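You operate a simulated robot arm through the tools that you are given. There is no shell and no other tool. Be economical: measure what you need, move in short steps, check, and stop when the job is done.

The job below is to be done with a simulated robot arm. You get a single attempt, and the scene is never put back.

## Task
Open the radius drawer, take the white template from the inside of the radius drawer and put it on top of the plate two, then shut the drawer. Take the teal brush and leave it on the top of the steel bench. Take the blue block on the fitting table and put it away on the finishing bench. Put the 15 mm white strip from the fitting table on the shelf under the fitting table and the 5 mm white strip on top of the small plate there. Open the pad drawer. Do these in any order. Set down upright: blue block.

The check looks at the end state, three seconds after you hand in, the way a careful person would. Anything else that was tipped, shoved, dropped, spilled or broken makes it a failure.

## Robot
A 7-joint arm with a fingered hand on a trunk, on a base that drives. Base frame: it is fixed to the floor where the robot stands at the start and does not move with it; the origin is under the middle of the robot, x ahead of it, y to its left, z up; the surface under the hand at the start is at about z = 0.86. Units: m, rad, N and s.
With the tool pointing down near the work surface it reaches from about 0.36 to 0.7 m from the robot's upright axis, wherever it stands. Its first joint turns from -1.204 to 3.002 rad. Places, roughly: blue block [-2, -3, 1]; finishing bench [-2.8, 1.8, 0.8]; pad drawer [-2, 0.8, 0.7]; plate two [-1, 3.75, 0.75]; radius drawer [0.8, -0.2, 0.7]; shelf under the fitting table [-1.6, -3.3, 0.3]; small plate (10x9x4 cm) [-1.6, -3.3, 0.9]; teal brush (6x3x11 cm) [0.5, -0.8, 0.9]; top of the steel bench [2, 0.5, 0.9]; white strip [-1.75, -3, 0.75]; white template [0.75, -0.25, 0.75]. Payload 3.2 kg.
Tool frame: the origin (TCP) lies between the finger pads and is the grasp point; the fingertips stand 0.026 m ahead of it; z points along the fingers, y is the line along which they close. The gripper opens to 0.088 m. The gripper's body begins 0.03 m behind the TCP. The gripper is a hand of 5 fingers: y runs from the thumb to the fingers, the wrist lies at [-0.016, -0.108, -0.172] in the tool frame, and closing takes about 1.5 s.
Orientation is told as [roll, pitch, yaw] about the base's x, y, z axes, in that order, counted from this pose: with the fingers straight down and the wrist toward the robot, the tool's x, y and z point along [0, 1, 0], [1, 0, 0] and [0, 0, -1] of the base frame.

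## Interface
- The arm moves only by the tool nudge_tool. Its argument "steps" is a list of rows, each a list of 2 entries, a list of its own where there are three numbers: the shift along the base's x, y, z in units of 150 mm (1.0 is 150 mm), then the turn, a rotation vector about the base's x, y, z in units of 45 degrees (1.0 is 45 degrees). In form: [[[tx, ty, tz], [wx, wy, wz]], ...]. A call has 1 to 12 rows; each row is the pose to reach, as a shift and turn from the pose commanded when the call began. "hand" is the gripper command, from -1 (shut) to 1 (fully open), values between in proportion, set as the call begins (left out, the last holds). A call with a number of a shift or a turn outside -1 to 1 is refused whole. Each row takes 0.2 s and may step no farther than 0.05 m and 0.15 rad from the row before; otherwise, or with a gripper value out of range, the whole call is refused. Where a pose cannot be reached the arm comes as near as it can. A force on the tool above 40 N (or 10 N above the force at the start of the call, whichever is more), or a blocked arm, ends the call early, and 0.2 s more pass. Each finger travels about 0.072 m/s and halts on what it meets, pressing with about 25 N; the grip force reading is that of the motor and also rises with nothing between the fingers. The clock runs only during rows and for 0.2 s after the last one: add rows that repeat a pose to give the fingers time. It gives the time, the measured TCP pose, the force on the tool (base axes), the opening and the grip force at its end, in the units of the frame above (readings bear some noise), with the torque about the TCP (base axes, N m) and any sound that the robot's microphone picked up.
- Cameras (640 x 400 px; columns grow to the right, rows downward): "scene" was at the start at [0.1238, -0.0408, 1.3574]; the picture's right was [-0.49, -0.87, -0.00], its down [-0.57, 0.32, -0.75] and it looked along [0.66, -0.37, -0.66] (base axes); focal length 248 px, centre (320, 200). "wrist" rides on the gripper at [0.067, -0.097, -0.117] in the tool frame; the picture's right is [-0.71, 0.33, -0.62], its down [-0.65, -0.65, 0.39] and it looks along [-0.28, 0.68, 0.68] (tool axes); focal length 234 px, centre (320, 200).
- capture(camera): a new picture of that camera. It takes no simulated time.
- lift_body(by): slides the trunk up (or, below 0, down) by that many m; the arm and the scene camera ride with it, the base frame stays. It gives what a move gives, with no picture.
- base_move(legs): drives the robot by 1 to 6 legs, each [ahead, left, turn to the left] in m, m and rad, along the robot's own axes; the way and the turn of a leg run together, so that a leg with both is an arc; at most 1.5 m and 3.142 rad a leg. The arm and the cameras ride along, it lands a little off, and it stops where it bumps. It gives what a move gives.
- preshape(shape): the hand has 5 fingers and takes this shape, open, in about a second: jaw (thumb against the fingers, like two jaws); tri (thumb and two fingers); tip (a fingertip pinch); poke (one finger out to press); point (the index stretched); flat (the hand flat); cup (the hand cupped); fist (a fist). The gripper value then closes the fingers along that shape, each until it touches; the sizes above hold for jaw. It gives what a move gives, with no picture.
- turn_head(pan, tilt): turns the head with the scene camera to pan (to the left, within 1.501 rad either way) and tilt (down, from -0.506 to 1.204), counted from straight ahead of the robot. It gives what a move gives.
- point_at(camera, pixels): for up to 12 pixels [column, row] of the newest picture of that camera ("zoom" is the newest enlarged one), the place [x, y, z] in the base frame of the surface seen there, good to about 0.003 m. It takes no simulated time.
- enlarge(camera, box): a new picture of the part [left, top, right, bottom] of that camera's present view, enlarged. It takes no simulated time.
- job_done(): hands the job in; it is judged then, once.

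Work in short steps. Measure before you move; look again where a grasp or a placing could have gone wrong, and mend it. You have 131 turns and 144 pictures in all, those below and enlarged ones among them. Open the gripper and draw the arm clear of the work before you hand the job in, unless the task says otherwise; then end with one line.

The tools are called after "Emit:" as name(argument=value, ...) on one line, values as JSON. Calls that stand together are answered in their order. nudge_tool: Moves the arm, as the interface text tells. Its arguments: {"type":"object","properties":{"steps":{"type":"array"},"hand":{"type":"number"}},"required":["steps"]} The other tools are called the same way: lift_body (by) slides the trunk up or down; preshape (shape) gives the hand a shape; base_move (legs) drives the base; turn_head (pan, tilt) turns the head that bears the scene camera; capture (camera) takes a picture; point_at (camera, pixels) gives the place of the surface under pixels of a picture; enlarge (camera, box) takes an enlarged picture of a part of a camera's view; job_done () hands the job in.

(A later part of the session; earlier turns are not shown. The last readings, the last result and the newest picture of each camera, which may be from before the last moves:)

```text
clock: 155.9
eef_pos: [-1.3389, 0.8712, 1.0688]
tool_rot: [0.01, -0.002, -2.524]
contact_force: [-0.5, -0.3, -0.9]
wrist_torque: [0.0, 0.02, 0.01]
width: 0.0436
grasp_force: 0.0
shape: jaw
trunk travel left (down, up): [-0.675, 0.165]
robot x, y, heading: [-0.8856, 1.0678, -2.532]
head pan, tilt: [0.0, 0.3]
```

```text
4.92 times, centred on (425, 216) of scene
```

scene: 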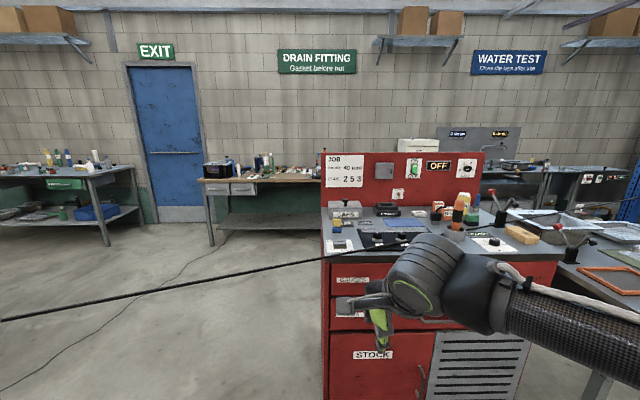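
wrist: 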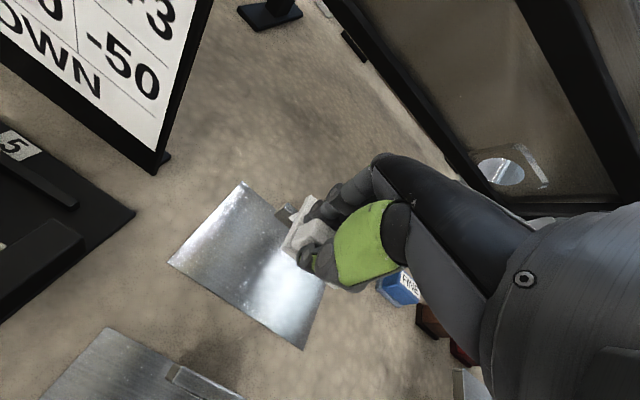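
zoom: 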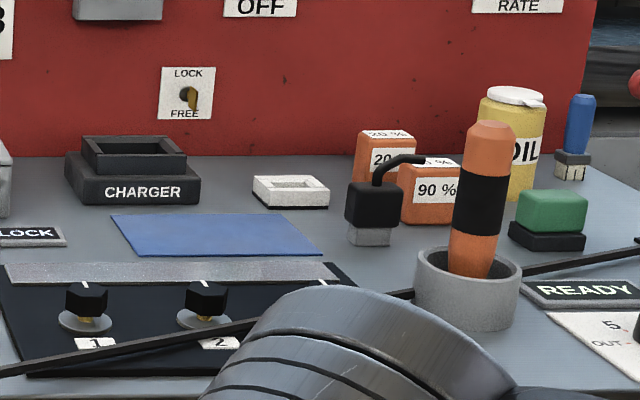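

The cord passes above the cabinet and continues to the right. I trace it further.

Emit:
turn_head(pan=-0.7, tilt=0.35)

Emit:
capture(camera="scene")

Emit:
enlarge(camera="scene", box=[80, 130, 400, 330])

```text
clock: 157.0
eef_pos: [-1.3381, 0.8711, 1.0688]
tool_rot: [0.008, 0.0, -2.523]
contact_force: [-0.2, -0.2, 0.5]
wrist_torque: [0.03, -0.01, -0.01]
width: 0.0438
grasp_force: 0.0
shape: jaw
trunk travel left (down, up): [-0.675, 0.165]
robot x, y, heading: [-0.8843, 1.0676, -2.532]
head pan, tilt: [-0.7, 0.351]
```

```text
79 pictures are left
```

scene: 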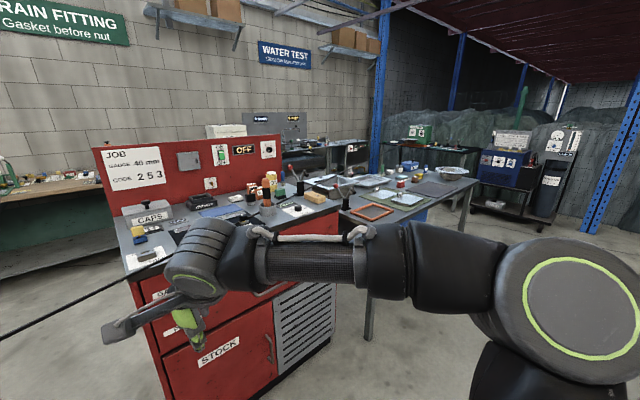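

```text
2.00 times, centred on (240, 230) of scene
```

zoom: 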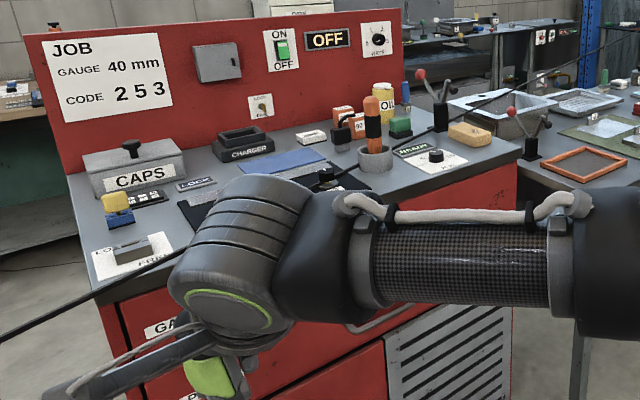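

The line goes on past the bench; zoom further right.

Emit:
enlarge(camera="scene", box=[340, 80, 600, 240])

Emit:
point_at(camera="zoom", pixels=[[60, 178], [120, 160], [160, 150], [190, 140], [385, 195], [440, 160], [200, 250], [340, 205]])

```text
2.46 times, centred on (470, 160) of scene
```

zoom: 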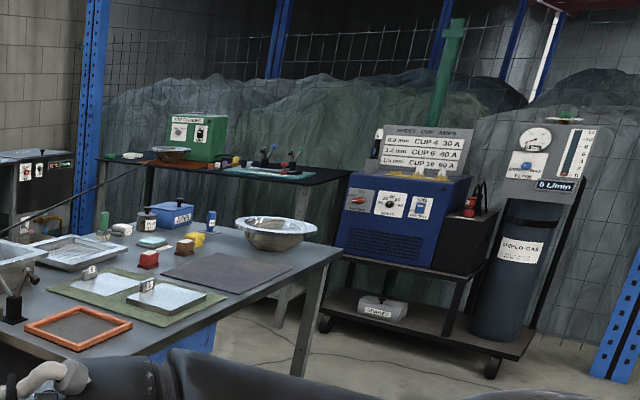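

```text
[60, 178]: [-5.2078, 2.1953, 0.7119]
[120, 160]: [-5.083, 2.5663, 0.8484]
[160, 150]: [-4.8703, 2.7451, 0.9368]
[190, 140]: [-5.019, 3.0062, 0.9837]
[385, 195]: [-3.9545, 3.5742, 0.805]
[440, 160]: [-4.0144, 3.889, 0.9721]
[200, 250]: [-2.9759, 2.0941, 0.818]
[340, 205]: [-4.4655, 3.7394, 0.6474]
```

The cord ends near the green box on the far table. I zoom there.

Emit:
enlarge(camera="scene", box=[370, 115, 450, 165])

Emit:
point_at(camera="zoom", pixels=[[100, 180], [180, 130], [60, 215], [250, 135], [240, 80]])

```text
8.00 times, centred on (410, 140) of scene
```

zoom: 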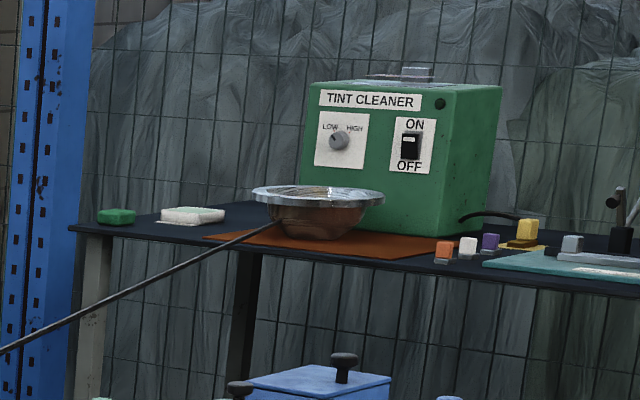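

```text
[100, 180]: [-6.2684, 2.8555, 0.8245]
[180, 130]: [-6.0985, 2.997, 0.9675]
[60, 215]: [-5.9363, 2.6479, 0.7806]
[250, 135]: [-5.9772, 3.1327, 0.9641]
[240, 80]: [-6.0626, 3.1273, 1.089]
```

The cord is the brush's long lead to the tint cleaner at the far table; I'll watch forces when carrying. Now the PADS drawer: I square up in front of it.

Emit:
base_move(legs=[[0, 0, 0.019], [0, -0.5, 0], [0.15, 0, 0]])

Emit:
turn_head(pan=0.15, tilt=0.75)

Emit:
capture(camera="scene")

```text
clock: 161.2
eef_pos: [-1.7476, 1.1779, 1.0671]
tool_rot: [0.007, -0.002, -2.504]
contact_force: [0.0, -0.5, 0.1]
wrist_torque: [-0.02, -0.02, -0.01]
width: 0.0436
grasp_force: 0.2
shape: jaw
trunk travel left (down, up): [-0.675, 0.165]
robot x, y, heading: [-1.2937, 1.383, -2.515]
head pan, tilt: [-0.7, 0.351]
```

```text
clock: 162.4
eef_pos: [-1.7467, 1.1794, 1.0688]
tool_rot: [0.008, -0.003, -2.506]
contact_force: [0.2, -0.3, -0.5]
wrist_torque: [0.03, -0.03, -0.02]
width: 0.0437
grasp_force: 0.0
shape: jaw
trunk travel left (down, up): [-0.675, 0.165]
robot x, y, heading: [-1.2964, 1.3848, -2.51]
head pan, tilt: [0.15, 0.75]
```

```text
75 pictures are left
```

scene: 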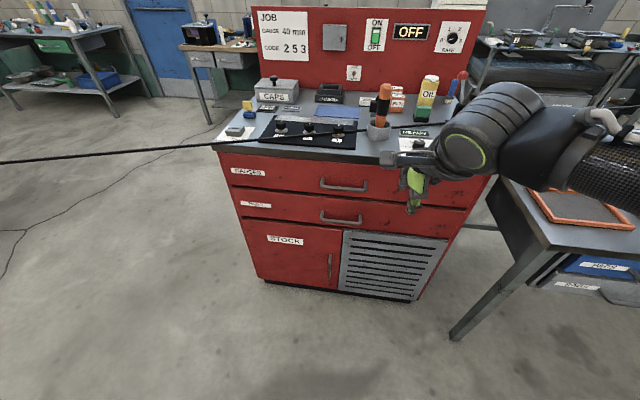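

I zoom and measure the PADS handle at (340,218).

Emit:
enlarge(camera="scene", box=[220, 150, 400, 262])

Emit:
point_at(camera="zoom", pixels=[[370, 250], [425, 255], [480, 257], [365, 225], [495, 230], [430, 215], [380, 135], [430, 137], [500, 137], [100, 195], [430, 175], [425, 280]])

```text
3.56 times, centred on (310, 206) of scene
```

zoom: 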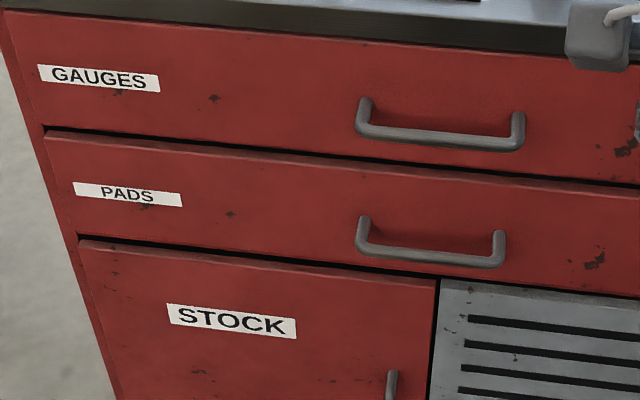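

```text
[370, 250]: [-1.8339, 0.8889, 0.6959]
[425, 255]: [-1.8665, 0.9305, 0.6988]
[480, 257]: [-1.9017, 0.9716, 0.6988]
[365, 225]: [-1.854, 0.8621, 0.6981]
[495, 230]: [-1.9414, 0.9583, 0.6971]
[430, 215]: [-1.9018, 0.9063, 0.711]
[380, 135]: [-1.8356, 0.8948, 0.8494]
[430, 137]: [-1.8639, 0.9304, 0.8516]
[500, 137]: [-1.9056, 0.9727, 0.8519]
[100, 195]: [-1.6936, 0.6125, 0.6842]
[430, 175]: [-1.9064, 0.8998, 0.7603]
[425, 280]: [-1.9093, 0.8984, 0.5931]
```

Bar centre ≈(-1.869,0.928,0.692). I edge the base 0.08 m closer, then lower the hand in front of the drawer with the 35° tilt.

Emit:
base_move(legs=[[0.08, 0, 0]])

Emit:
nudge_tool(steps=[[[0.034, -0.083, -0.2], [-0.0915, 0.126, 0]], [[0.068, -0.167, -0.4], [-0.183, 0.252, 0]], [[0.102, -0.25, -0.6], [-0.274, 0.377, 0]], [[0.136, -0.333, -0.8], [-0.366, 0.503, 0]], [[0.17, -0.417, -1.0], [-0.4575, 0.629, 0]]], hand=0.0)

Emit:
nudge_tool(steps=[[[0.034, -0.083, -0.2], [0, 0, 0]], [[0.068, -0.167, -0.4], [0, 0, 0]], [[0.102, -0.25, -0.6], [0, 0, 0]], [[0.136, -0.333, -0.8], [0, 0, 0]], [[0.17, -0.417, -1.0], [0, 0, 0]], [[0.17, -0.417, -1.0], [0, 0, 0]]])

Emit:
capture(camera="scene")

```text
clock: 163.4
eef_pos: [-1.8117, 1.1307, 1.0683]
tool_rot: [0.008, 0.0, -2.504]
contact_force: [0.1, -0.6, -1.1]
wrist_torque: [0.07, -0.04, 0.0]
width: 0.0436
grasp_force: 0.0
shape: jaw
trunk travel left (down, up): [-0.675, 0.165]
robot x, y, heading: [-1.3607, 1.335, -2.512]
head pan, tilt: [0.15, 0.75]
```

```text
clock: 164.6
eef_pos: [-1.7845, 1.0671, 0.9186]
tool_rot: [0.003, -0.611, -2.501]
contact_force: [0.4, -0.5, -0.1]
wrist_torque: [-0.03, 0.0, 0.04]
width: 0.0439
grasp_force: 0.0
shape: jaw
trunk travel left (down, up): [-0.675, 0.165]
robot x, y, heading: [-1.364, 1.3371, -2.513]
head pan, tilt: [0.15, 0.75]
```

```text
clock: 166.0
eef_pos: [-1.7589, 1.0069, 0.7691]
tool_rot: [0.003, -0.612, -2.504]
contact_force: [0.4, 0.8, 0.8]
wrist_torque: [-0.03, 0.05, -0.04]
width: 0.0438
grasp_force: 0.0
shape: jaw
trunk travel left (down, up): [-0.675, 0.165]
robot x, y, heading: [-1.3616, 1.3371, -2.519]
head pan, tilt: [0.15, 0.75]
```

```text
73 pictures are left
```

scene: 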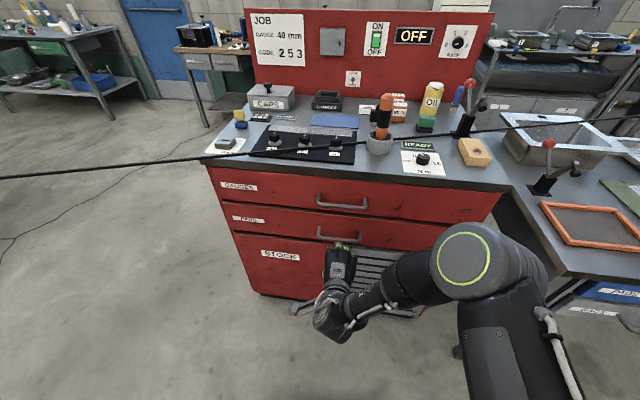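

Re-measure the bar from this closer view before the approach.

Emit:
point_at(camera="scene", pixels=[[325, 237], [332, 238], [340, 239], [352, 238], [340, 209], [340, 225]])

Emit:
enlarge(camera="scene", box=[290, 180, 410, 255])

```text
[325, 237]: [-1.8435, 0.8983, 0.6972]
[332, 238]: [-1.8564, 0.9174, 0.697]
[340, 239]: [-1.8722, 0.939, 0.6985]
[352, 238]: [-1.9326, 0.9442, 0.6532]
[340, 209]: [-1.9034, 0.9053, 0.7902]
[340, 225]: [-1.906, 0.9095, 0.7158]
```

```text
5.33 times, centred on (350, 218) of scene
```

zoom: 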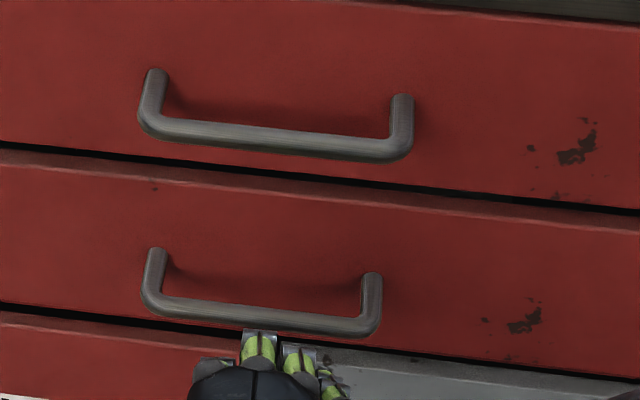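

Approach: forward to W1, then along the tool axis onto the bar.

Emit:
nudge_tool(steps=[[[-0.185, -0.131, -0.062], [0, 0, 0]], [[-0.37, -0.262, -0.125], [0, 0, 0]], [[-0.553, -0.393, -0.187], [0, 0, 0]], [[-0.63, -0.45, -0.327], [0, 0, 0]], [[-0.707, -0.507, -0.467], [0, 0, 0]], [[-0.707, -0.507, -0.467], [0, 0, 0]]])

Emit:
enlarge(camera="wrist", box=[180, 120, 440, 340])

```text
clock: 167.4
eef_pos: [-1.8658, 0.9296, 0.6989]
tool_rot: [0.004, -0.612, -2.5]
contact_force: [-0.2, 0.0, 0.0]
wrist_torque: [0.02, -0.03, 0.03]
width: 0.0436
grasp_force: 0.1
shape: jaw
trunk travel left (down, up): [-0.675, 0.165]
robot x, y, heading: [-1.3592, 1.3335, -2.514]
head pan, tilt: [0.15, 0.75]
```

```text
1.82 times, centred on (310, 230) of wrist
```

zoom: 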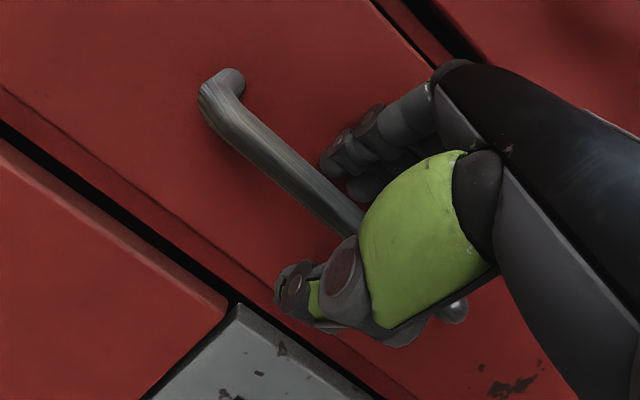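

Bar is between fingers and thumb. I close and pull along (0.809,0.588).

Emit:
nudge_tool(steps=[[[0, 0, 0], [0, 0, 0]], [[0, 0, 0], [0, 0, 0]], [[0, 0, 0], [0, 0, 0]], [[0, 0, 0], [0, 0, 0]], [[0, 0, 0], [0, 0, 0]], [[0.108, 0.078, 0], [0, 0, 0]], [[0.216, 0.157, 0], [0, 0, 0]], [[0.324, 0.235, 0], [0, 0, 0]], [[0.431, 0.314, 0], [0, 0, 0]], [[0.539, 0.392, 0], [0, 0, 0]], [[0.647, 0.47, 0], [0, 0, 0]], [[0.755, 0.549, 0], [0, 0, 0]]], hand=-1)

Emit:
capture(camera="scene")

```text
clock: 170.0
eef_pos: [-1.7517, 1.013, 0.6964]
tool_rot: [0.004, -0.611, -2.502]
contact_force: [2.6, 0.1, -3.9]
wrist_torque: [0.07, 0.07, 0.1]
width: 0.0027
grasp_force: 25.0
shape: jaw
trunk travel left (down, up): [-0.675, 0.165]
robot x, y, heading: [-1.3587, 1.3377, -2.517]
head pan, tilt: [0.15, 0.75]
```

```text
70 pictures are left
```

scene: 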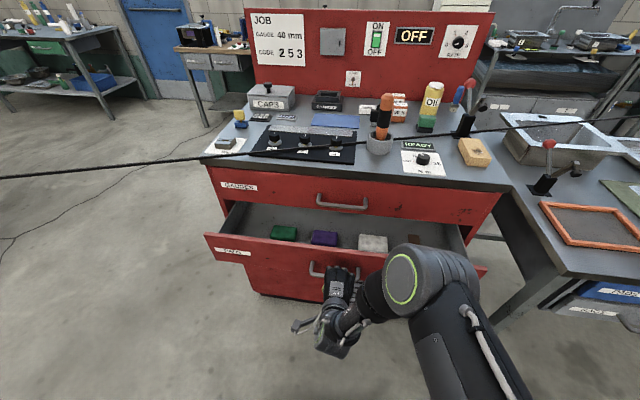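

Opens well (0.14 m). I pull 0.1 m more.

Emit:
nudge_tool(steps=[[[0.108, 0.078, 0], [0, 0, 0]], [[0.216, 0.157, 0], [0, 0, 0]], [[0.324, 0.235, 0], [0, 0, 0]], [[0.431, 0.314, 0], [0, 0, 0]], [[0.539, 0.392, 0], [0, 0, 0]], [[0.539, 0.392, 0], [0, 0, 0]]])

```text
clock: 171.4
eef_pos: [-1.6711, 1.0709, 0.6989]
tool_rot: [0.002, -0.609, -2.501]
contact_force: [1.0, 0.0, -11.6]
wrist_torque: [0.05, -0.04, 0.13]
width: 0.0027
grasp_force: 25.5
shape: jaw
trunk travel left (down, up): [-0.675, 0.165]
robot x, y, heading: [-1.3577, 1.3389, -2.517]
head pan, tilt: [0.15, 0.75]
```

Open 0.24 m. I release, lift off the bar along the tool axis, then back the base away.

Emit:
nudge_tool(steps=[[[0, 0, 0], [0, 0, 0]], [[0, 0, 0], [0, 0, 0]], [[0, 0, 0], [0, 0, 0]], [[0, 0, 0], [0, 0, 0]], [[0.06, 0.045, 0.11], [0, 0, 0]], [[0.124, 0.09, 0.22], [0, 0, 0]], [[0.186, 0.135, 0.328], [0, 0, 0]]], hand=0.0)

Emit:
base_move(legs=[[-0.3, 0, 0]])

Emit:
capture(camera="scene")

```text
clock: 173.0
eef_pos: [-1.6427, 1.0917, 0.7491]
tool_rot: [0.005, -0.615, -2.502]
contact_force: [-0.1, 0.0, -0.4]
wrist_torque: [0.01, -0.01, 0.0]
width: 0.0439
grasp_force: 0.1
shape: jaw
trunk travel left (down, up): [-0.675, 0.165]
robot x, y, heading: [-1.3593, 1.3381, -2.514]
head pan, tilt: [0.15, 0.75]
```

```text
clock: 175.1
eef_pos: [-1.4031, 1.2671, 0.7478]
tool_rot: [0.005, -0.614, -2.501]
contact_force: [0.5, 0.6, -0.3]
wrist_torque: [-0.02, 0.02, 0.01]
width: 0.0434
grasp_force: 0.0
shape: jaw
trunk travel left (down, up): [-0.675, 0.165]
robot x, y, heading: [-1.1203, 1.5123, -2.511]
head pan, tilt: [0.15, 0.75]
```

```text
69 pictures are left
```

scene: 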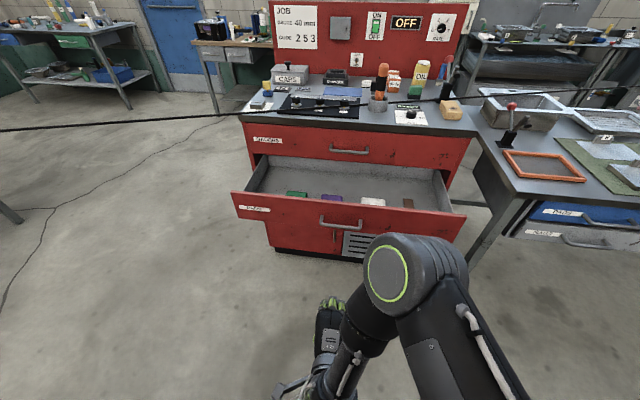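

Pad drawer stays open. I bring the arm up to travel pose.

Emit:
nudge_tool(steps=[[[-0.05, -0.04, 0.2], [0.0915, -0.126, 0]], [[-0.1, -0.08, 0.4], [0.183, -0.252, 0]], [[-0.2, -0.15, 0.6], [0.274, -0.377, 0]], [[-0.3, -0.22, 0.8], [0.366, -0.503, 0]], [[-0.4, -0.3, 1.0], [0.4575, -0.629, 0]]])

Emit:
nudge_tool(steps=[[[0, 0, 0.25], [0, 0, 0]], [[0, 0, 0.5], [0, 0, 0]], [[0, 0, 0.75], [0, 0, 0]], [[0, 0, 1.0], [0, 0, 0]]])

Emit:
base_move(legs=[[0, 0, 1.569], [1.4, 0.05, 0]])

Emit:
turn_head(pan=-0.1, tilt=0.6)

Emit:
capture(camera="scene")

```text
clock: 176.3
eef_pos: [-1.4627, 1.2206, 0.8984]
tool_rot: [0.012, -0.004, -2.502]
contact_force: [0.1, 0.3, 0.2]
wrist_torque: [0.01, -0.01, 0.0]
width: 0.0438
grasp_force: 0.1
shape: jaw
trunk travel left (down, up): [-0.675, 0.165]
robot x, y, heading: [-1.12, 1.5134, -2.514]
head pan, tilt: [0.15, 0.75]
```

```text
clock: 177.3
eef_pos: [-1.4621, 1.2237, 1.048]
tool_rot: [0.012, -0.002, -2.503]
contact_force: [0.7, -0.8, -0.5]
wrist_torque: [-0.04, -0.01, 0.01]
width: 0.0437
grasp_force: 0.1
shape: jaw
trunk travel left (down, up): [-0.675, 0.165]
robot x, y, heading: [-1.1211, 1.5097, -2.517]
head pan, tilt: [0.15, 0.75]
```

```text
clock: 188.1
eef_pos: [0.0581, 0.0698, 1.0483]
tool_rot: [0.011, -0.002, -0.923]
contact_force: [-0.1, -0.2, -0.7]
wrist_torque: [-0.01, 0.06, 0.04]
width: 0.0436
grasp_force: 0.0
shape: jaw
trunk travel left (down, up): [-0.675, 0.165]
robot x, y, heading: [-0.2374, 0.4078, -0.929]
head pan, tilt: [0.15, 0.75]
```

```text
clock: 188.9
eef_pos: [0.0574, 0.0706, 1.0476]
tool_rot: [0.01, -0.002, -0.923]
contact_force: [0.3, 0.3, 0.1]
wrist_torque: [-0.04, -0.05, -0.01]
width: 0.0437
grasp_force: 0.1
shape: jaw
trunk travel left (down, up): [-0.675, 0.165]
robot x, y, heading: [-0.2419, 0.4091, -0.931]
head pan, tilt: [-0.099, 0.6]
```

```text
68 pictures are left
```

scene: 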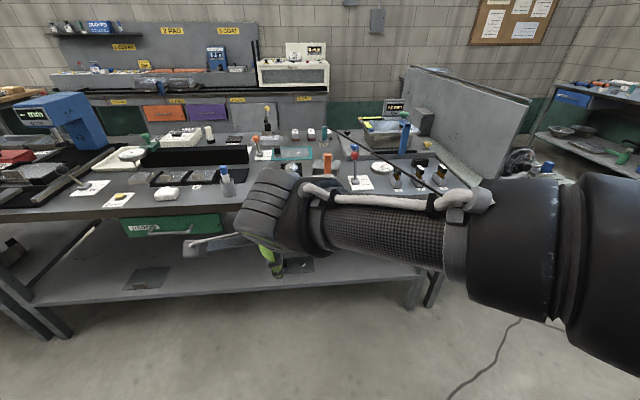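

I measure the bench/shelf front edges and the brush (around (330,140)).

Emit:
enlarge(camera="scene", box=[290, 90, 450, 190])

Emit:
point_at(camera="scene", pixels=[[150, 295], [200, 290], [60, 220], [380, 270], [100, 305]])

Emit:
point_at(camera="zoom", pixels=[[150, 175], [152, 160], [150, 190], [175, 180], [145, 200], [165, 195], [180, 160], [190, 180]])

```text
4.00 times, centred on (370, 140) of scene
```

zoom: 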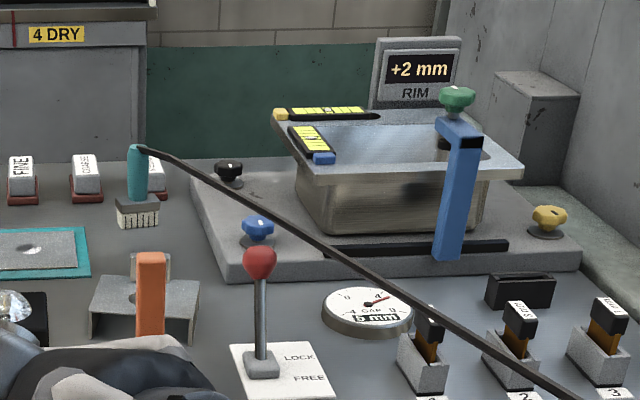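

```text
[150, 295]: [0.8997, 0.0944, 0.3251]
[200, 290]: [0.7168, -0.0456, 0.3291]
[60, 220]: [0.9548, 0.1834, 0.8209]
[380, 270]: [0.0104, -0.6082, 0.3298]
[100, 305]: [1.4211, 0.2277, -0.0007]
```

```text
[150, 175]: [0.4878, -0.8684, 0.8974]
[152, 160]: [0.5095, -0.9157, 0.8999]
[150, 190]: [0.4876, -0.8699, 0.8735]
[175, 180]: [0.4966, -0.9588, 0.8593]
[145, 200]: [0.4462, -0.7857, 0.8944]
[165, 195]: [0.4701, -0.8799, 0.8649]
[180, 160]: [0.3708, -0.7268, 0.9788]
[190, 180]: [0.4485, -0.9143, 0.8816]
```

The brush's handle is ≈(0.45,-0.79), 0.5 m behind the bench edge. I raise the hand and drive in close to the bench.

Emit:
nudge_tool(steps=[[[0, 0, 0.3], [0, 0, 0]], [[0, 0, 0.6], [0, 0, 0]], [[0, 0, 0.85], [0, 0, 0]]])

Emit:
base_move(legs=[[0.5, -0.06, -0.011]])

Emit:
turn_head(pan=0.1, tilt=0.9)

Emit:
capture(camera="scene")

```text
clock: 189.7
eef_pos: [0.0563, 0.0709, 1.1757]
tool_rot: [0.009, -0.001, -0.92]
contact_force: [0.2, 0.1, 0.4]
wrist_torque: [0.01, -0.02, -0.03]
width: 0.0434
grasp_force: 0.1
shape: jaw
trunk travel left (down, up): [-0.675, 0.165]
robot x, y, heading: [-0.2362, 0.4111, -0.933]
head pan, tilt: [-0.099, 0.6]
```

```text
clock: 192.7
eef_pos: [0.2983, -0.3718, 1.1757]
tool_rot: [0.011, -0.003, -0.937]
contact_force: [0.1, 0.1, -0.1]
wrist_torque: [0.02, -0.03, 0.01]
width: 0.0436
grasp_force: 0.0
shape: jaw
trunk travel left (down, up): [-0.675, 0.165]
robot x, y, heading: [0.0072, -0.026, -0.95]
head pan, tilt: [-0.099, 0.6]
```

```text
clock: 193.5
eef_pos: [0.2982, -0.3711, 1.176]
tool_rot: [0.011, -0.002, -0.937]
contact_force: [-0.8, -0.1, 0.0]
wrist_torque: [0.02, 0.03, 0.01]
width: 0.0436
grasp_force: 0.0
shape: jaw
trunk travel left (down, up): [-0.675, 0.165]
robot x, y, heading: [0.0069, -0.0287, -0.945]
head pan, tilt: [0.099, 0.901]
```

```text
66 pictures are left
```

scene: 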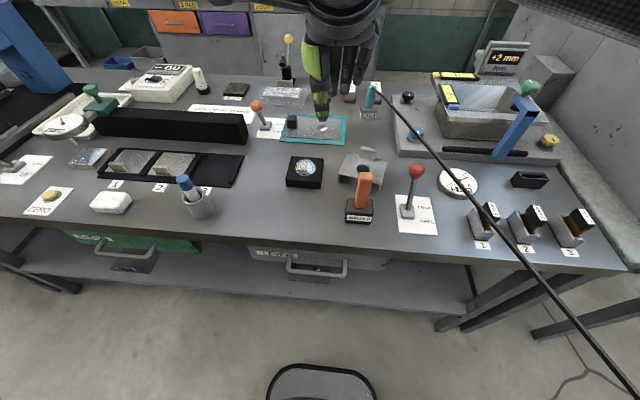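

I measure base front, drawer handle, bench edge and the brush handle.

Emit:
point_at(camera="scene", pixels=[[320, 367], [320, 275], [320, 240], [369, 92], [370, 100], [365, 112], [372, 88]])

Emit:
enlarge(camera="scene", box=[330, 70, 410, 120])

Emit:
point_at(camera="zoom", pixels=[[318, 180], [318, 220], [318, 250], [305, 200], [332, 200], [310, 300], [290, 330], [350, 330], [375, 160]])

```text
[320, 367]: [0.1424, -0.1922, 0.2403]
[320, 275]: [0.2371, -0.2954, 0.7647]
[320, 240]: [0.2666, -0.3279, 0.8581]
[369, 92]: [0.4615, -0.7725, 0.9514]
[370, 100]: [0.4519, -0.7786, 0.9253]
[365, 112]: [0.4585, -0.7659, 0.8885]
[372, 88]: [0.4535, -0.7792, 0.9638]
```

```text
8.00 times, centred on (370, 95) of scene
```

zoom: 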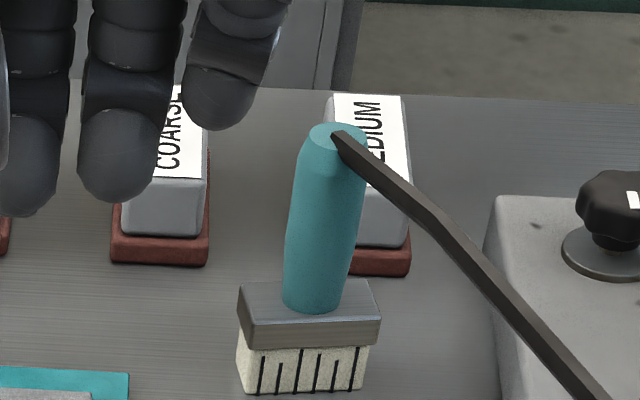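

```text
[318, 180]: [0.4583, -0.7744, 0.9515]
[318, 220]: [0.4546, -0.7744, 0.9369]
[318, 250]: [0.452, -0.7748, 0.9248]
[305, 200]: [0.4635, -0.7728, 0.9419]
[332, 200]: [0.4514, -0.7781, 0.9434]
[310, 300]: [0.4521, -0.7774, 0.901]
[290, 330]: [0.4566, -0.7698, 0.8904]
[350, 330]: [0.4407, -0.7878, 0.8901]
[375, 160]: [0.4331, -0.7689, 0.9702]
```

Base front has ~0.2 m to the shelf edge. I move 0.13 m closer, then bring the tilted hand toward the brush in two moves.

Emit:
base_move(legs=[[0.13, 0, 0]])

Emit:
nudge_tool(steps=[[[0.031, -0.17, -0.05], [-0.126, -0.091, 0]], [[0.063, -0.34, -0.1], [-0.252, -0.183, 0]], [[0.094, -0.51, -0.2], [-0.377, -0.274, 0]], [[0.126, -0.68, -0.3], [-0.503, -0.366, 0]], [[0.157, -0.847, -0.4], [-0.629, -0.457, 0]]], hand=0.4)

Emit:
capture(camera="scene")

```text
clock: 194.7
eef_pos: [0.373, -0.4748, 1.1758]
tool_rot: [0.011, -0.001, -0.936]
contact_force: [-0.3, -0.5, 0.5]
wrist_torque: [0.01, 0.0, 0.02]
width: 0.0439
grasp_force: 0.1
shape: jaw
trunk travel left (down, up): [-0.675, 0.165]
robot x, y, heading: [0.0828, -0.132, -0.945]
head pan, tilt: [0.099, 0.901]
```

```text
clock: 195.9
eef_pos: [0.3979, -0.6029, 1.1139]
tool_rot: [0.006, -0.611, -0.931]
contact_force: [0.2, -0.9, 0.2]
wrist_torque: [0.0, -0.02, -0.01]
width: 0.0613
grasp_force: 0.1
shape: jaw
trunk travel left (down, up): [-0.675, 0.165]
robot x, y, heading: [0.0859, -0.133, -0.947]
head pan, tilt: [0.099, 0.901]
```

```text
64 pictures are left
```

scene: 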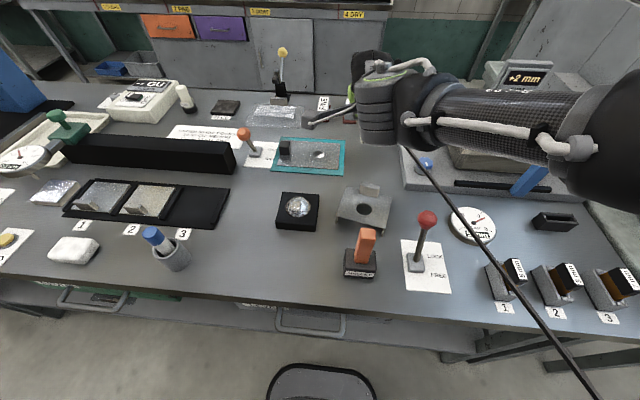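

Continue to the pre-grasp behind/above the brush handle.

Emit:
nudge_tool(steps=[[[0.045, -0.22, -0.1], [0, 0, 0]], [[0.09, -0.45, -0.2], [0, 0, 0]], [[0.14, -0.68, -0.35], [0, 0, 0]], [[0.193, -0.907, -0.54], [0, 0, 0]], [[0.193, -0.907, -0.54], [0, 0, 0]]])

Emit:
capture(camera="wrist")

Emit:
enlarge(camera="scene", box=[290, 50, 490, 175])

```text
clock: 197.1
eef_pos: [0.4251, -0.7376, 1.0357]
tool_rot: [0.004, -0.614, -0.934]
contact_force: [0.8, -0.1, -0.8]
wrist_torque: [-0.04, -0.05, -0.01]
width: 0.0613
grasp_force: 0.1
shape: jaw
trunk travel left (down, up): [-0.675, 0.165]
robot x, y, heading: [0.0858, -0.1334, -0.947]
head pan, tilt: [0.099, 0.901]
```

```text
63 pictures are left
```

wrist: 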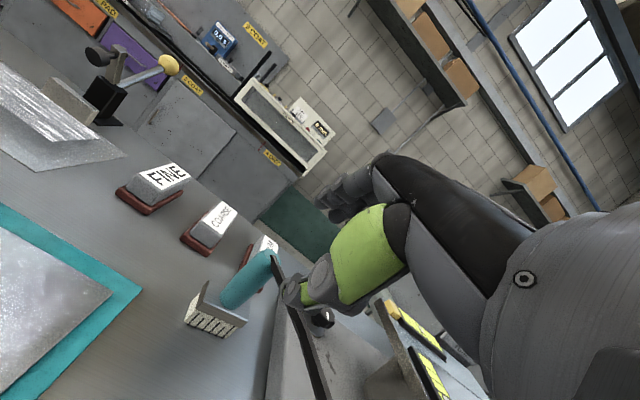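

```text
3.20 times, centred on (390, 112) of scene
```

zoom: 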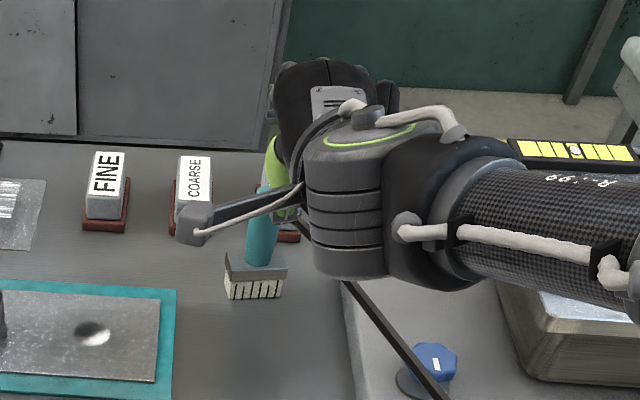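

I advance half way and check the alignment.

Emit:
nudge_tool(steps=[[[0.05, -0.065, -0.115], [0, 0, 0]], [[0.1, -0.13, -0.23], [0, 0, 0]], [[0.13, -0.17, -0.31], [0, 0, 0]], [[0.13, -0.17, -0.31], [0, 0, 0]]])

Emit:
enlarge(camera="wrist", box=[160, 140, 420, 340])

```text
clock: 198.1
eef_pos: [0.4444, -0.7635, 0.9878]
tool_rot: [0.004, -0.614, -0.934]
contact_force: [0.4, 0.3, 0.2]
wrist_torque: [-0.04, -0.01, -0.02]
width: 0.0612
grasp_force: 0.0
shape: jaw
trunk travel left (down, up): [-0.675, 0.165]
robot x, y, heading: [0.0844, -0.1327, -0.944]
head pan, tilt: [0.099, 0.901]
```

```text
2.00 times, centred on (290, 240) of wrist
```

zoom: 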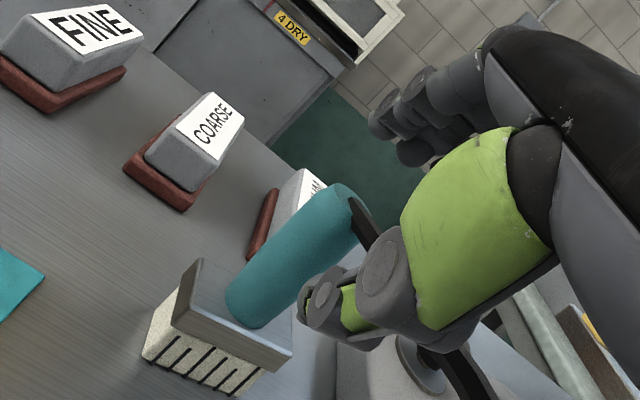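

Handle is between thumb and fingers. Advance the rest and close.

Emit:
nudge_tool(steps=[[[0.055, -0.072, -0.126], [0, 0, 0]], [[0.11, -0.143, -0.252], [0, 0, 0]], [[0.11, -0.143, -0.252], [0, 0, 0]]])

Emit:
nudge_tool(steps=[[[0, 0, 0], [0, 0, 0]], [[0, 0, 0], [0, 0, 0]], [[0, 0, 0], [0, 0, 0]], [[0, 0, 0], [0, 0, 0]], [[0, 0, 0], [0, 0, 0]], [[0, 0, 0], [0, 0, 0]]], hand=-1)

Emit:
enlarge(camera="wrist", box=[160, 140, 420, 340])

```text
clock: 198.9
eef_pos: [0.4615, -0.7841, 0.9508]
tool_rot: [0.003, -0.616, -0.935]
contact_force: [0.2, 0.5, 0.2]
wrist_torque: [0.03, 0.0, -0.02]
width: 0.0612
grasp_force: 0.1
shape: jaw
trunk travel left (down, up): [-0.675, 0.165]
robot x, y, heading: [0.0844, -0.1324, -0.941]
head pan, tilt: [0.099, 0.901]
```

```text
clock: 200.3
eef_pos: [0.4622, -0.7847, 0.9509]
tool_rot: [0.005, -0.613, -0.933]
contact_force: [0.1, 1.0, 2.7]
wrist_torque: [-0.06, 0.04, -0.02]
width: 0.0185
grasp_force: 25.1
shape: jaw
trunk travel left (down, up): [-0.675, 0.165]
robot x, y, heading: [0.0829, -0.1303, -0.951]
head pan, tilt: [0.099, 0.901]
```

```text
2.00 times, centred on (290, 240) of wrist
```

zoom: 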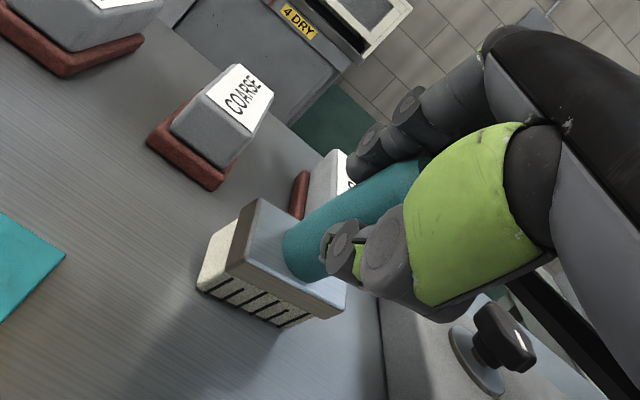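

Gripped. I lift straight up by 0.12 m.

Emit:
nudge_tool(steps=[[[0, 0, 0.15], [0, 0, 0]], [[0, 0, 0.35], [0, 0, 0]], [[0, 0, 0.6], [0, 0, 0]], [[0, 0, 0.85], [0, 0, 0]], [[0, 0, 0.85], [0, 0, 0]]])

Emit:
capture(camera="scene")

Emit:
capture(camera="wrist")

```text
clock: 201.5
eef_pos: [0.4619, -0.7856, 1.0774]
tool_rot: [0.005, -0.612, -0.933]
contact_force: [-0.6, -0.4, -0.2]
wrist_torque: [-0.02, 0.01, -0.02]
width: 0.0179
grasp_force: 24.4
shape: jaw
trunk travel left (down, up): [-0.675, 0.165]
robot x, y, heading: [0.0833, -0.1327, -0.943]
head pan, tilt: [0.099, 0.901]
```

```text
59 pictures are left
```

scene: 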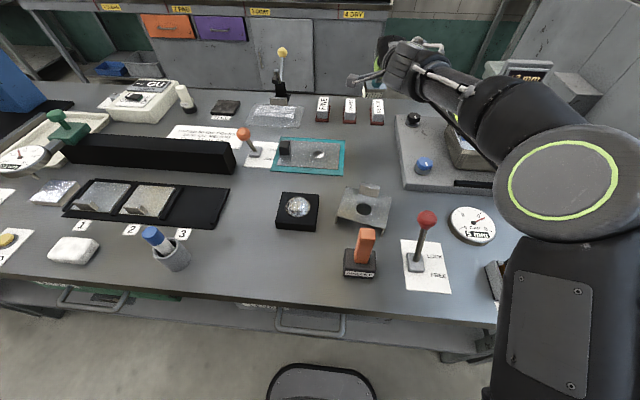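

```text
58 pictures are left
```

wrist: 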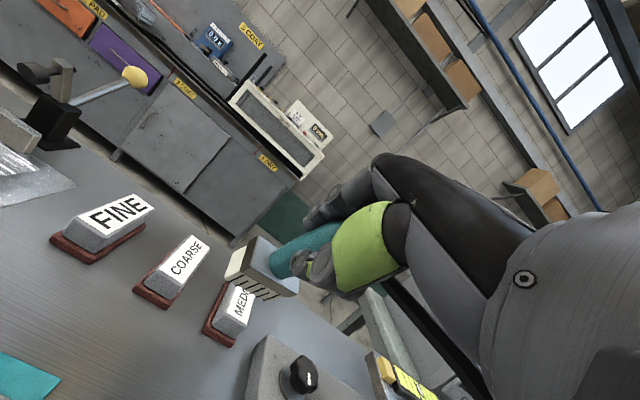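

Brush held with no notable cord force. Raise 0.1 m more and back the base out.

Emit:
nudge_tool(steps=[[[0, 0, 0.25], [0, 0, 0]], [[0, 0, 0.5], [0, 0, 0]], [[0, 0, 0.75], [0, 0, 0]], [[0, 0, 0.75], [0, 0, 0]]])

Emit:
base_move(legs=[[-0.43, 0, 0]])

Emit:
turn_head(pan=-0.3, tilt=0.5)

Emit:
capture(camera="scene")

```text
clock: 202.5
eef_pos: [0.4613, -0.7858, 1.1898]
tool_rot: [0.006, -0.613, -0.935]
contact_force: [0.1, -1.1, -0.3]
wrist_torque: [0.03, -0.04, -0.01]
width: 0.0179
grasp_force: 25.3
shape: jaw
trunk travel left (down, up): [-0.675, 0.165]
robot x, y, heading: [0.083, -0.1321, -0.941]
head pan, tilt: [0.099, 0.901]
```

```text
clock: 205.2
eef_pos: [0.21, -0.4363, 1.1902]
tool_rot: [0.005, -0.612, -0.934]
contact_force: [-0.2, 0.8, 0.2]
wrist_torque: [0.0, 0.03, 0.01]
width: 0.0176
grasp_force: 24.6
shape: jaw
trunk travel left (down, up): [-0.675, 0.165]
robot x, y, heading: [-0.1665, 0.2185, -0.941]
head pan, tilt: [0.099, 0.901]
```

```text
clock: 206.0
eef_pos: [0.2098, -0.4356, 1.189]
tool_rot: [0.005, -0.611, -0.934]
contact_force: [-0.2, 0.2, -0.7]
wrist_torque: [-0.01, 0.01, -0.01]
width: 0.0178
grasp_force: 24.6
shape: jaw
trunk travel left (down, up): [-0.675, 0.165]
robot x, y, heading: [-0.1685, 0.2149, -0.947]
head pan, tilt: [-0.3, 0.499]
```

```text
57 pictures are left
```

scene: 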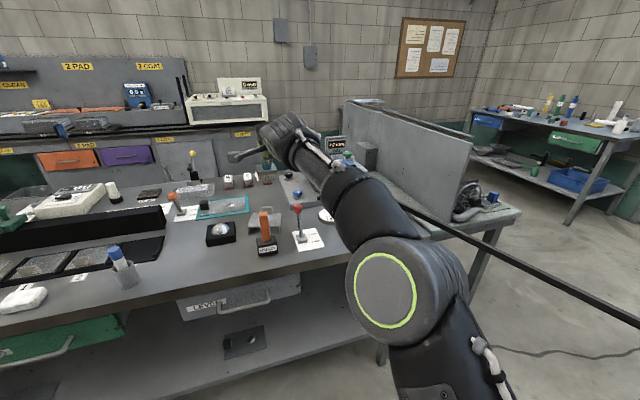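

No force from the cord. I pull the hand in and drive along the bench to the steel section.

Emit:
nudge_tool(steps=[[[-0.14, 0.19, 0], [0, 0, 0]], [[-0.28, 0.39, 0], [0, 0, 0]], [[-0.42, 0.58, 0], [0, 0, 0]], [[-0.57, 0.78, 0], [0, 0, 0]], [[-0.706, 0.97, 0], [0, 0, 0]]])

Emit:
base_move(legs=[[0, 0.8, 0.004], [0, 0.77, 0]])

Emit:
turn_head(pan=0.0, tilt=0.8)

Emit:
capture(camera="scene")

```text
clock: 207.2
eef_pos: [0.1033, -0.2898, 1.1921]
tool_rot: [0.008, -0.612, -0.933]
contact_force: [0.1, 0.1, -1.2]
wrist_torque: [0.01, 0.03, -0.01]
width: 0.0176
grasp_force: 25.3
shape: jaw
trunk travel left (down, up): [-0.675, 0.165]
robot x, y, heading: [-0.1658, 0.2166, -0.945]
head pan, tilt: [-0.3, 0.499]
```

```text
clock: 215.3
eef_pos: [1.3772, 0.632, 1.1907]
tool_rot: [0.007, -0.613, -0.931]
contact_force: [-0.2, 0.1, -1.3]
wrist_torque: [0.01, 0.04, 0.0]
width: 0.0175
grasp_force: 24.9
shape: jaw
trunk travel left (down, up): [-0.675, 0.165]
robot x, y, heading: [1.1021, 1.1379, -0.943]
head pan, tilt: [-0.3, 0.499]
```

```text
clock: 216.1
eef_pos: [1.3757, 0.6317, 1.1903]
tool_rot: [0.006, -0.614, -0.932]
contact_force: [0.6, 0.8, -1.3]
wrist_torque: [0.02, 0.03, -0.01]
width: 0.0176
grasp_force: 25.6
shape: jaw
trunk travel left (down, up): [-0.675, 0.165]
robot x, y, heading: [1.1055, 1.138, -0.943]
head pan, tilt: [0.0, 0.799]
```

```text
56 pictures are left
```

scene: 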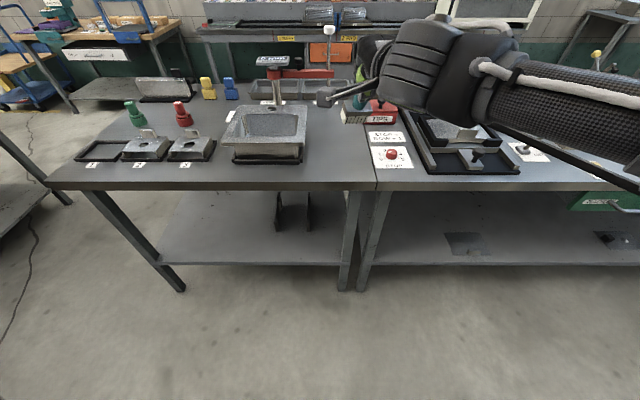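

No tension. I zoom at the hand/brush and the free spot between tray and seam (340,155).

Emit:
enlarge(camera="scene", box=[280, 20, 440, 200])

Emit:
capture(camera="wrist")

Emit:
point_at(camera="scene", pixels=[[340, 150], [310, 165], [340, 180], [372, 150], [340, 130], [305, 120], [370, 180]])

```text
2.22 times, centred on (360, 110) of scene
```

zoom: 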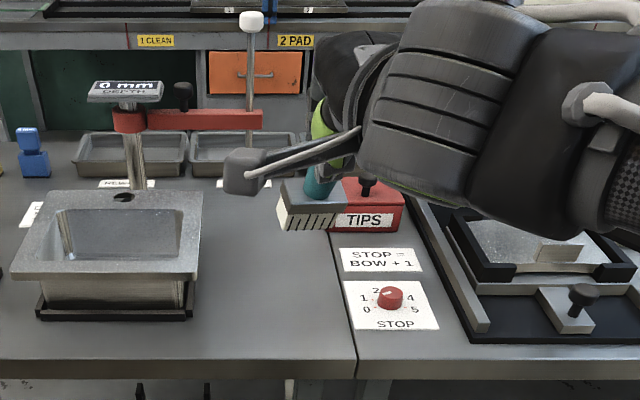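

```text
54 pictures are left
```

wrist: 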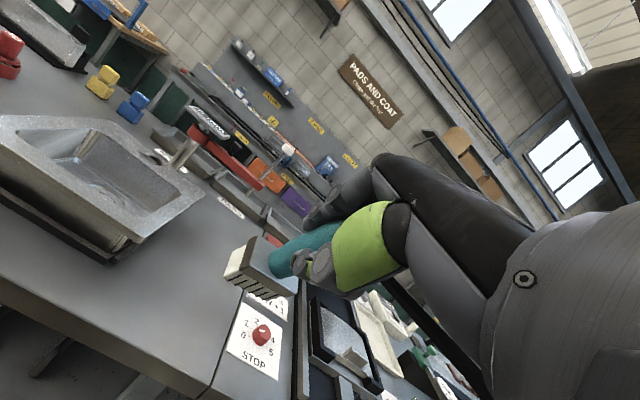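

```text
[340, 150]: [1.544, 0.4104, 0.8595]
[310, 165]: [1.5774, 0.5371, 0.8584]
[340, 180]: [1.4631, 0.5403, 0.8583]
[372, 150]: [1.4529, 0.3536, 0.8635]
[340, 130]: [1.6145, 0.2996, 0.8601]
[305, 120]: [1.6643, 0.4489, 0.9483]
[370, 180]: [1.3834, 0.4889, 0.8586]
```

The brush has rotated in the grip: its foot swings forward by ~40° (top face now dominates). I compensate by rotating the hand back 40° and check.

Emit:
nudge_tool(steps=[[[0, 0, 0], [0.12, 0.087, 0]], [[0, 0, 0], [0.24, 0.174, 0]], [[0, 0, 0], [0.36, 0.262, 0]], [[0, 0, 0], [0.48, 0.349, 0]], [[0, 0, 0], [0.6, 0.436, 0]], [[0, 0, 0], [0.719, 0.523, 0]], [[0, 0, 0], [0.719, 0.523, 0]]])

Emit:
capture(camera="wrist")

Emit:
enlarge(camera="scene", box=[300, 30, 430, 200])

```text
clock: 217.7
eef_pos: [1.3764, 0.6319, 1.1897]
tool_rot: [0.013, 0.085, -0.933]
contact_force: [-0.5, 0.2, -0.1]
wrist_torque: [-0.04, -0.03, -0.02]
width: 0.017
grasp_force: 25.8
shape: jaw
trunk travel left (down, up): [-0.675, 0.165]
robot x, y, heading: [1.1072, 1.1372, -0.943]
head pan, tilt: [0.0, 0.799]
```

```text
53 pictures are left
```

wrist: 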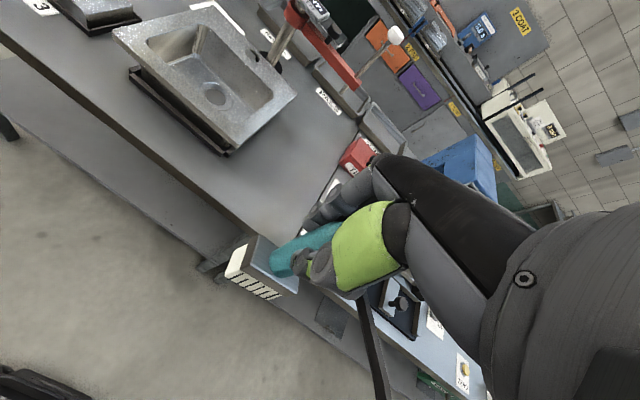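

```text
2.35 times, centred on (365, 115) of scene
```

zoom: 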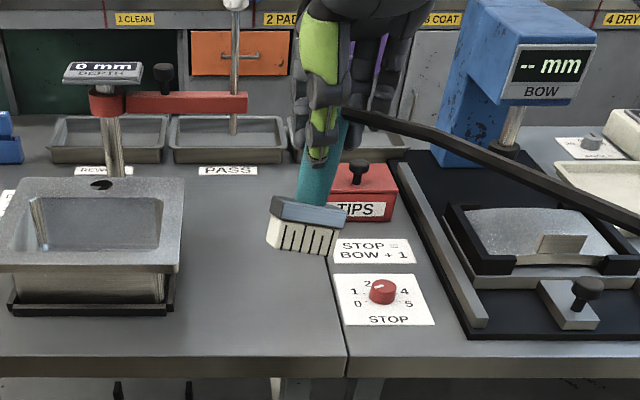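

The brush is nearly upright now, leaning ~8° to the right. I correct that and drive 0.22 m forward so it's above the free spot.

Emit:
nudge_tool(steps=[[[0, 0, 0], [-0.052, 0.072, 0]], [[0, 0, 0], [-0.105, 0.144, 0]], [[0, 0, 0], [-0.105, 0.144, 0]]])

Emit:
base_move(legs=[[0.22, 0, 0]])

Emit:
nudge_tool(steps=[[[0.06, -0.03, -0.25], [0, 0, 0]], [[0.06, -0.03, -0.5], [0, 0, 0]], [[0.06, -0.03, -0.75], [0, 0, 0]], [[0.06, -0.03, -1.0], [0, 0, 0]], [[0.06, -0.03, -1.0], [0, 0, 0]]])

Emit:
enlarge(camera="scene", box=[250, 80, 450, 205])

```text
clock: 218.5
eef_pos: [1.377, 0.631, 1.1904]
tool_rot: [-0.129, 0.086, -0.945]
contact_force: [0.8, -0.5, -0.6]
wrist_torque: [-0.02, -0.01, 0.02]
width: 0.0176
grasp_force: 25.2
shape: jaw
trunk travel left (down, up): [-0.675, 0.165]
robot x, y, heading: [1.1027, 1.1342, -0.941]
head pan, tilt: [0.0, 0.799]
```

```text
clock: 220.2
eef_pos: [1.5051, 0.4531, 1.191]
tool_rot: [-0.129, 0.085, -0.945]
contact_force: [-0.4, -1.1, -1.2]
wrist_torque: [0.01, -0.02, -0.03]
width: 0.0173
grasp_force: 25.8
shape: jaw
trunk travel left (down, up): [-0.675, 0.165]
robot x, y, heading: [1.232, 0.96, -0.941]
head pan, tilt: [0.0, 0.799]
```

```text
clock: 221.4
eef_pos: [1.5122, 0.4485, 1.0396]
tool_rot: [-0.128, 0.086, -0.947]
contact_force: [0.7, 0.2, 0.0]
wrist_torque: [-0.02, -0.02, 0.0]
width: 0.0169
grasp_force: 25.3
shape: jaw
trunk travel left (down, up): [-0.675, 0.165]
robot x, y, heading: [1.2331, 0.9602, -0.941]
head pan, tilt: [0.0, 0.799]
```

```text
3.20 times, centred on (350, 142) of scene
```

zoom: 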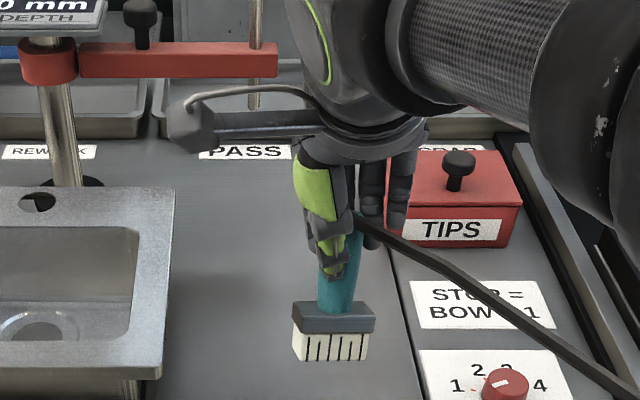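

Brush upright above the spot. Measure its bottom before lowering.

Emit:
point_at(camera="zoom", pixels=[[330, 352], [300, 350], [360, 350], [330, 318], [330, 375], [400, 240], [415, 230]])

```text
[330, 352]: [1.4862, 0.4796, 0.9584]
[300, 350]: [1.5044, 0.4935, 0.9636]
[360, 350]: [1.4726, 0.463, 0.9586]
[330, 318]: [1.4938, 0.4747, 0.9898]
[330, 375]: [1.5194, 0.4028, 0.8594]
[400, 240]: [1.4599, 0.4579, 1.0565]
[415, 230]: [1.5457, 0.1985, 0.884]
```

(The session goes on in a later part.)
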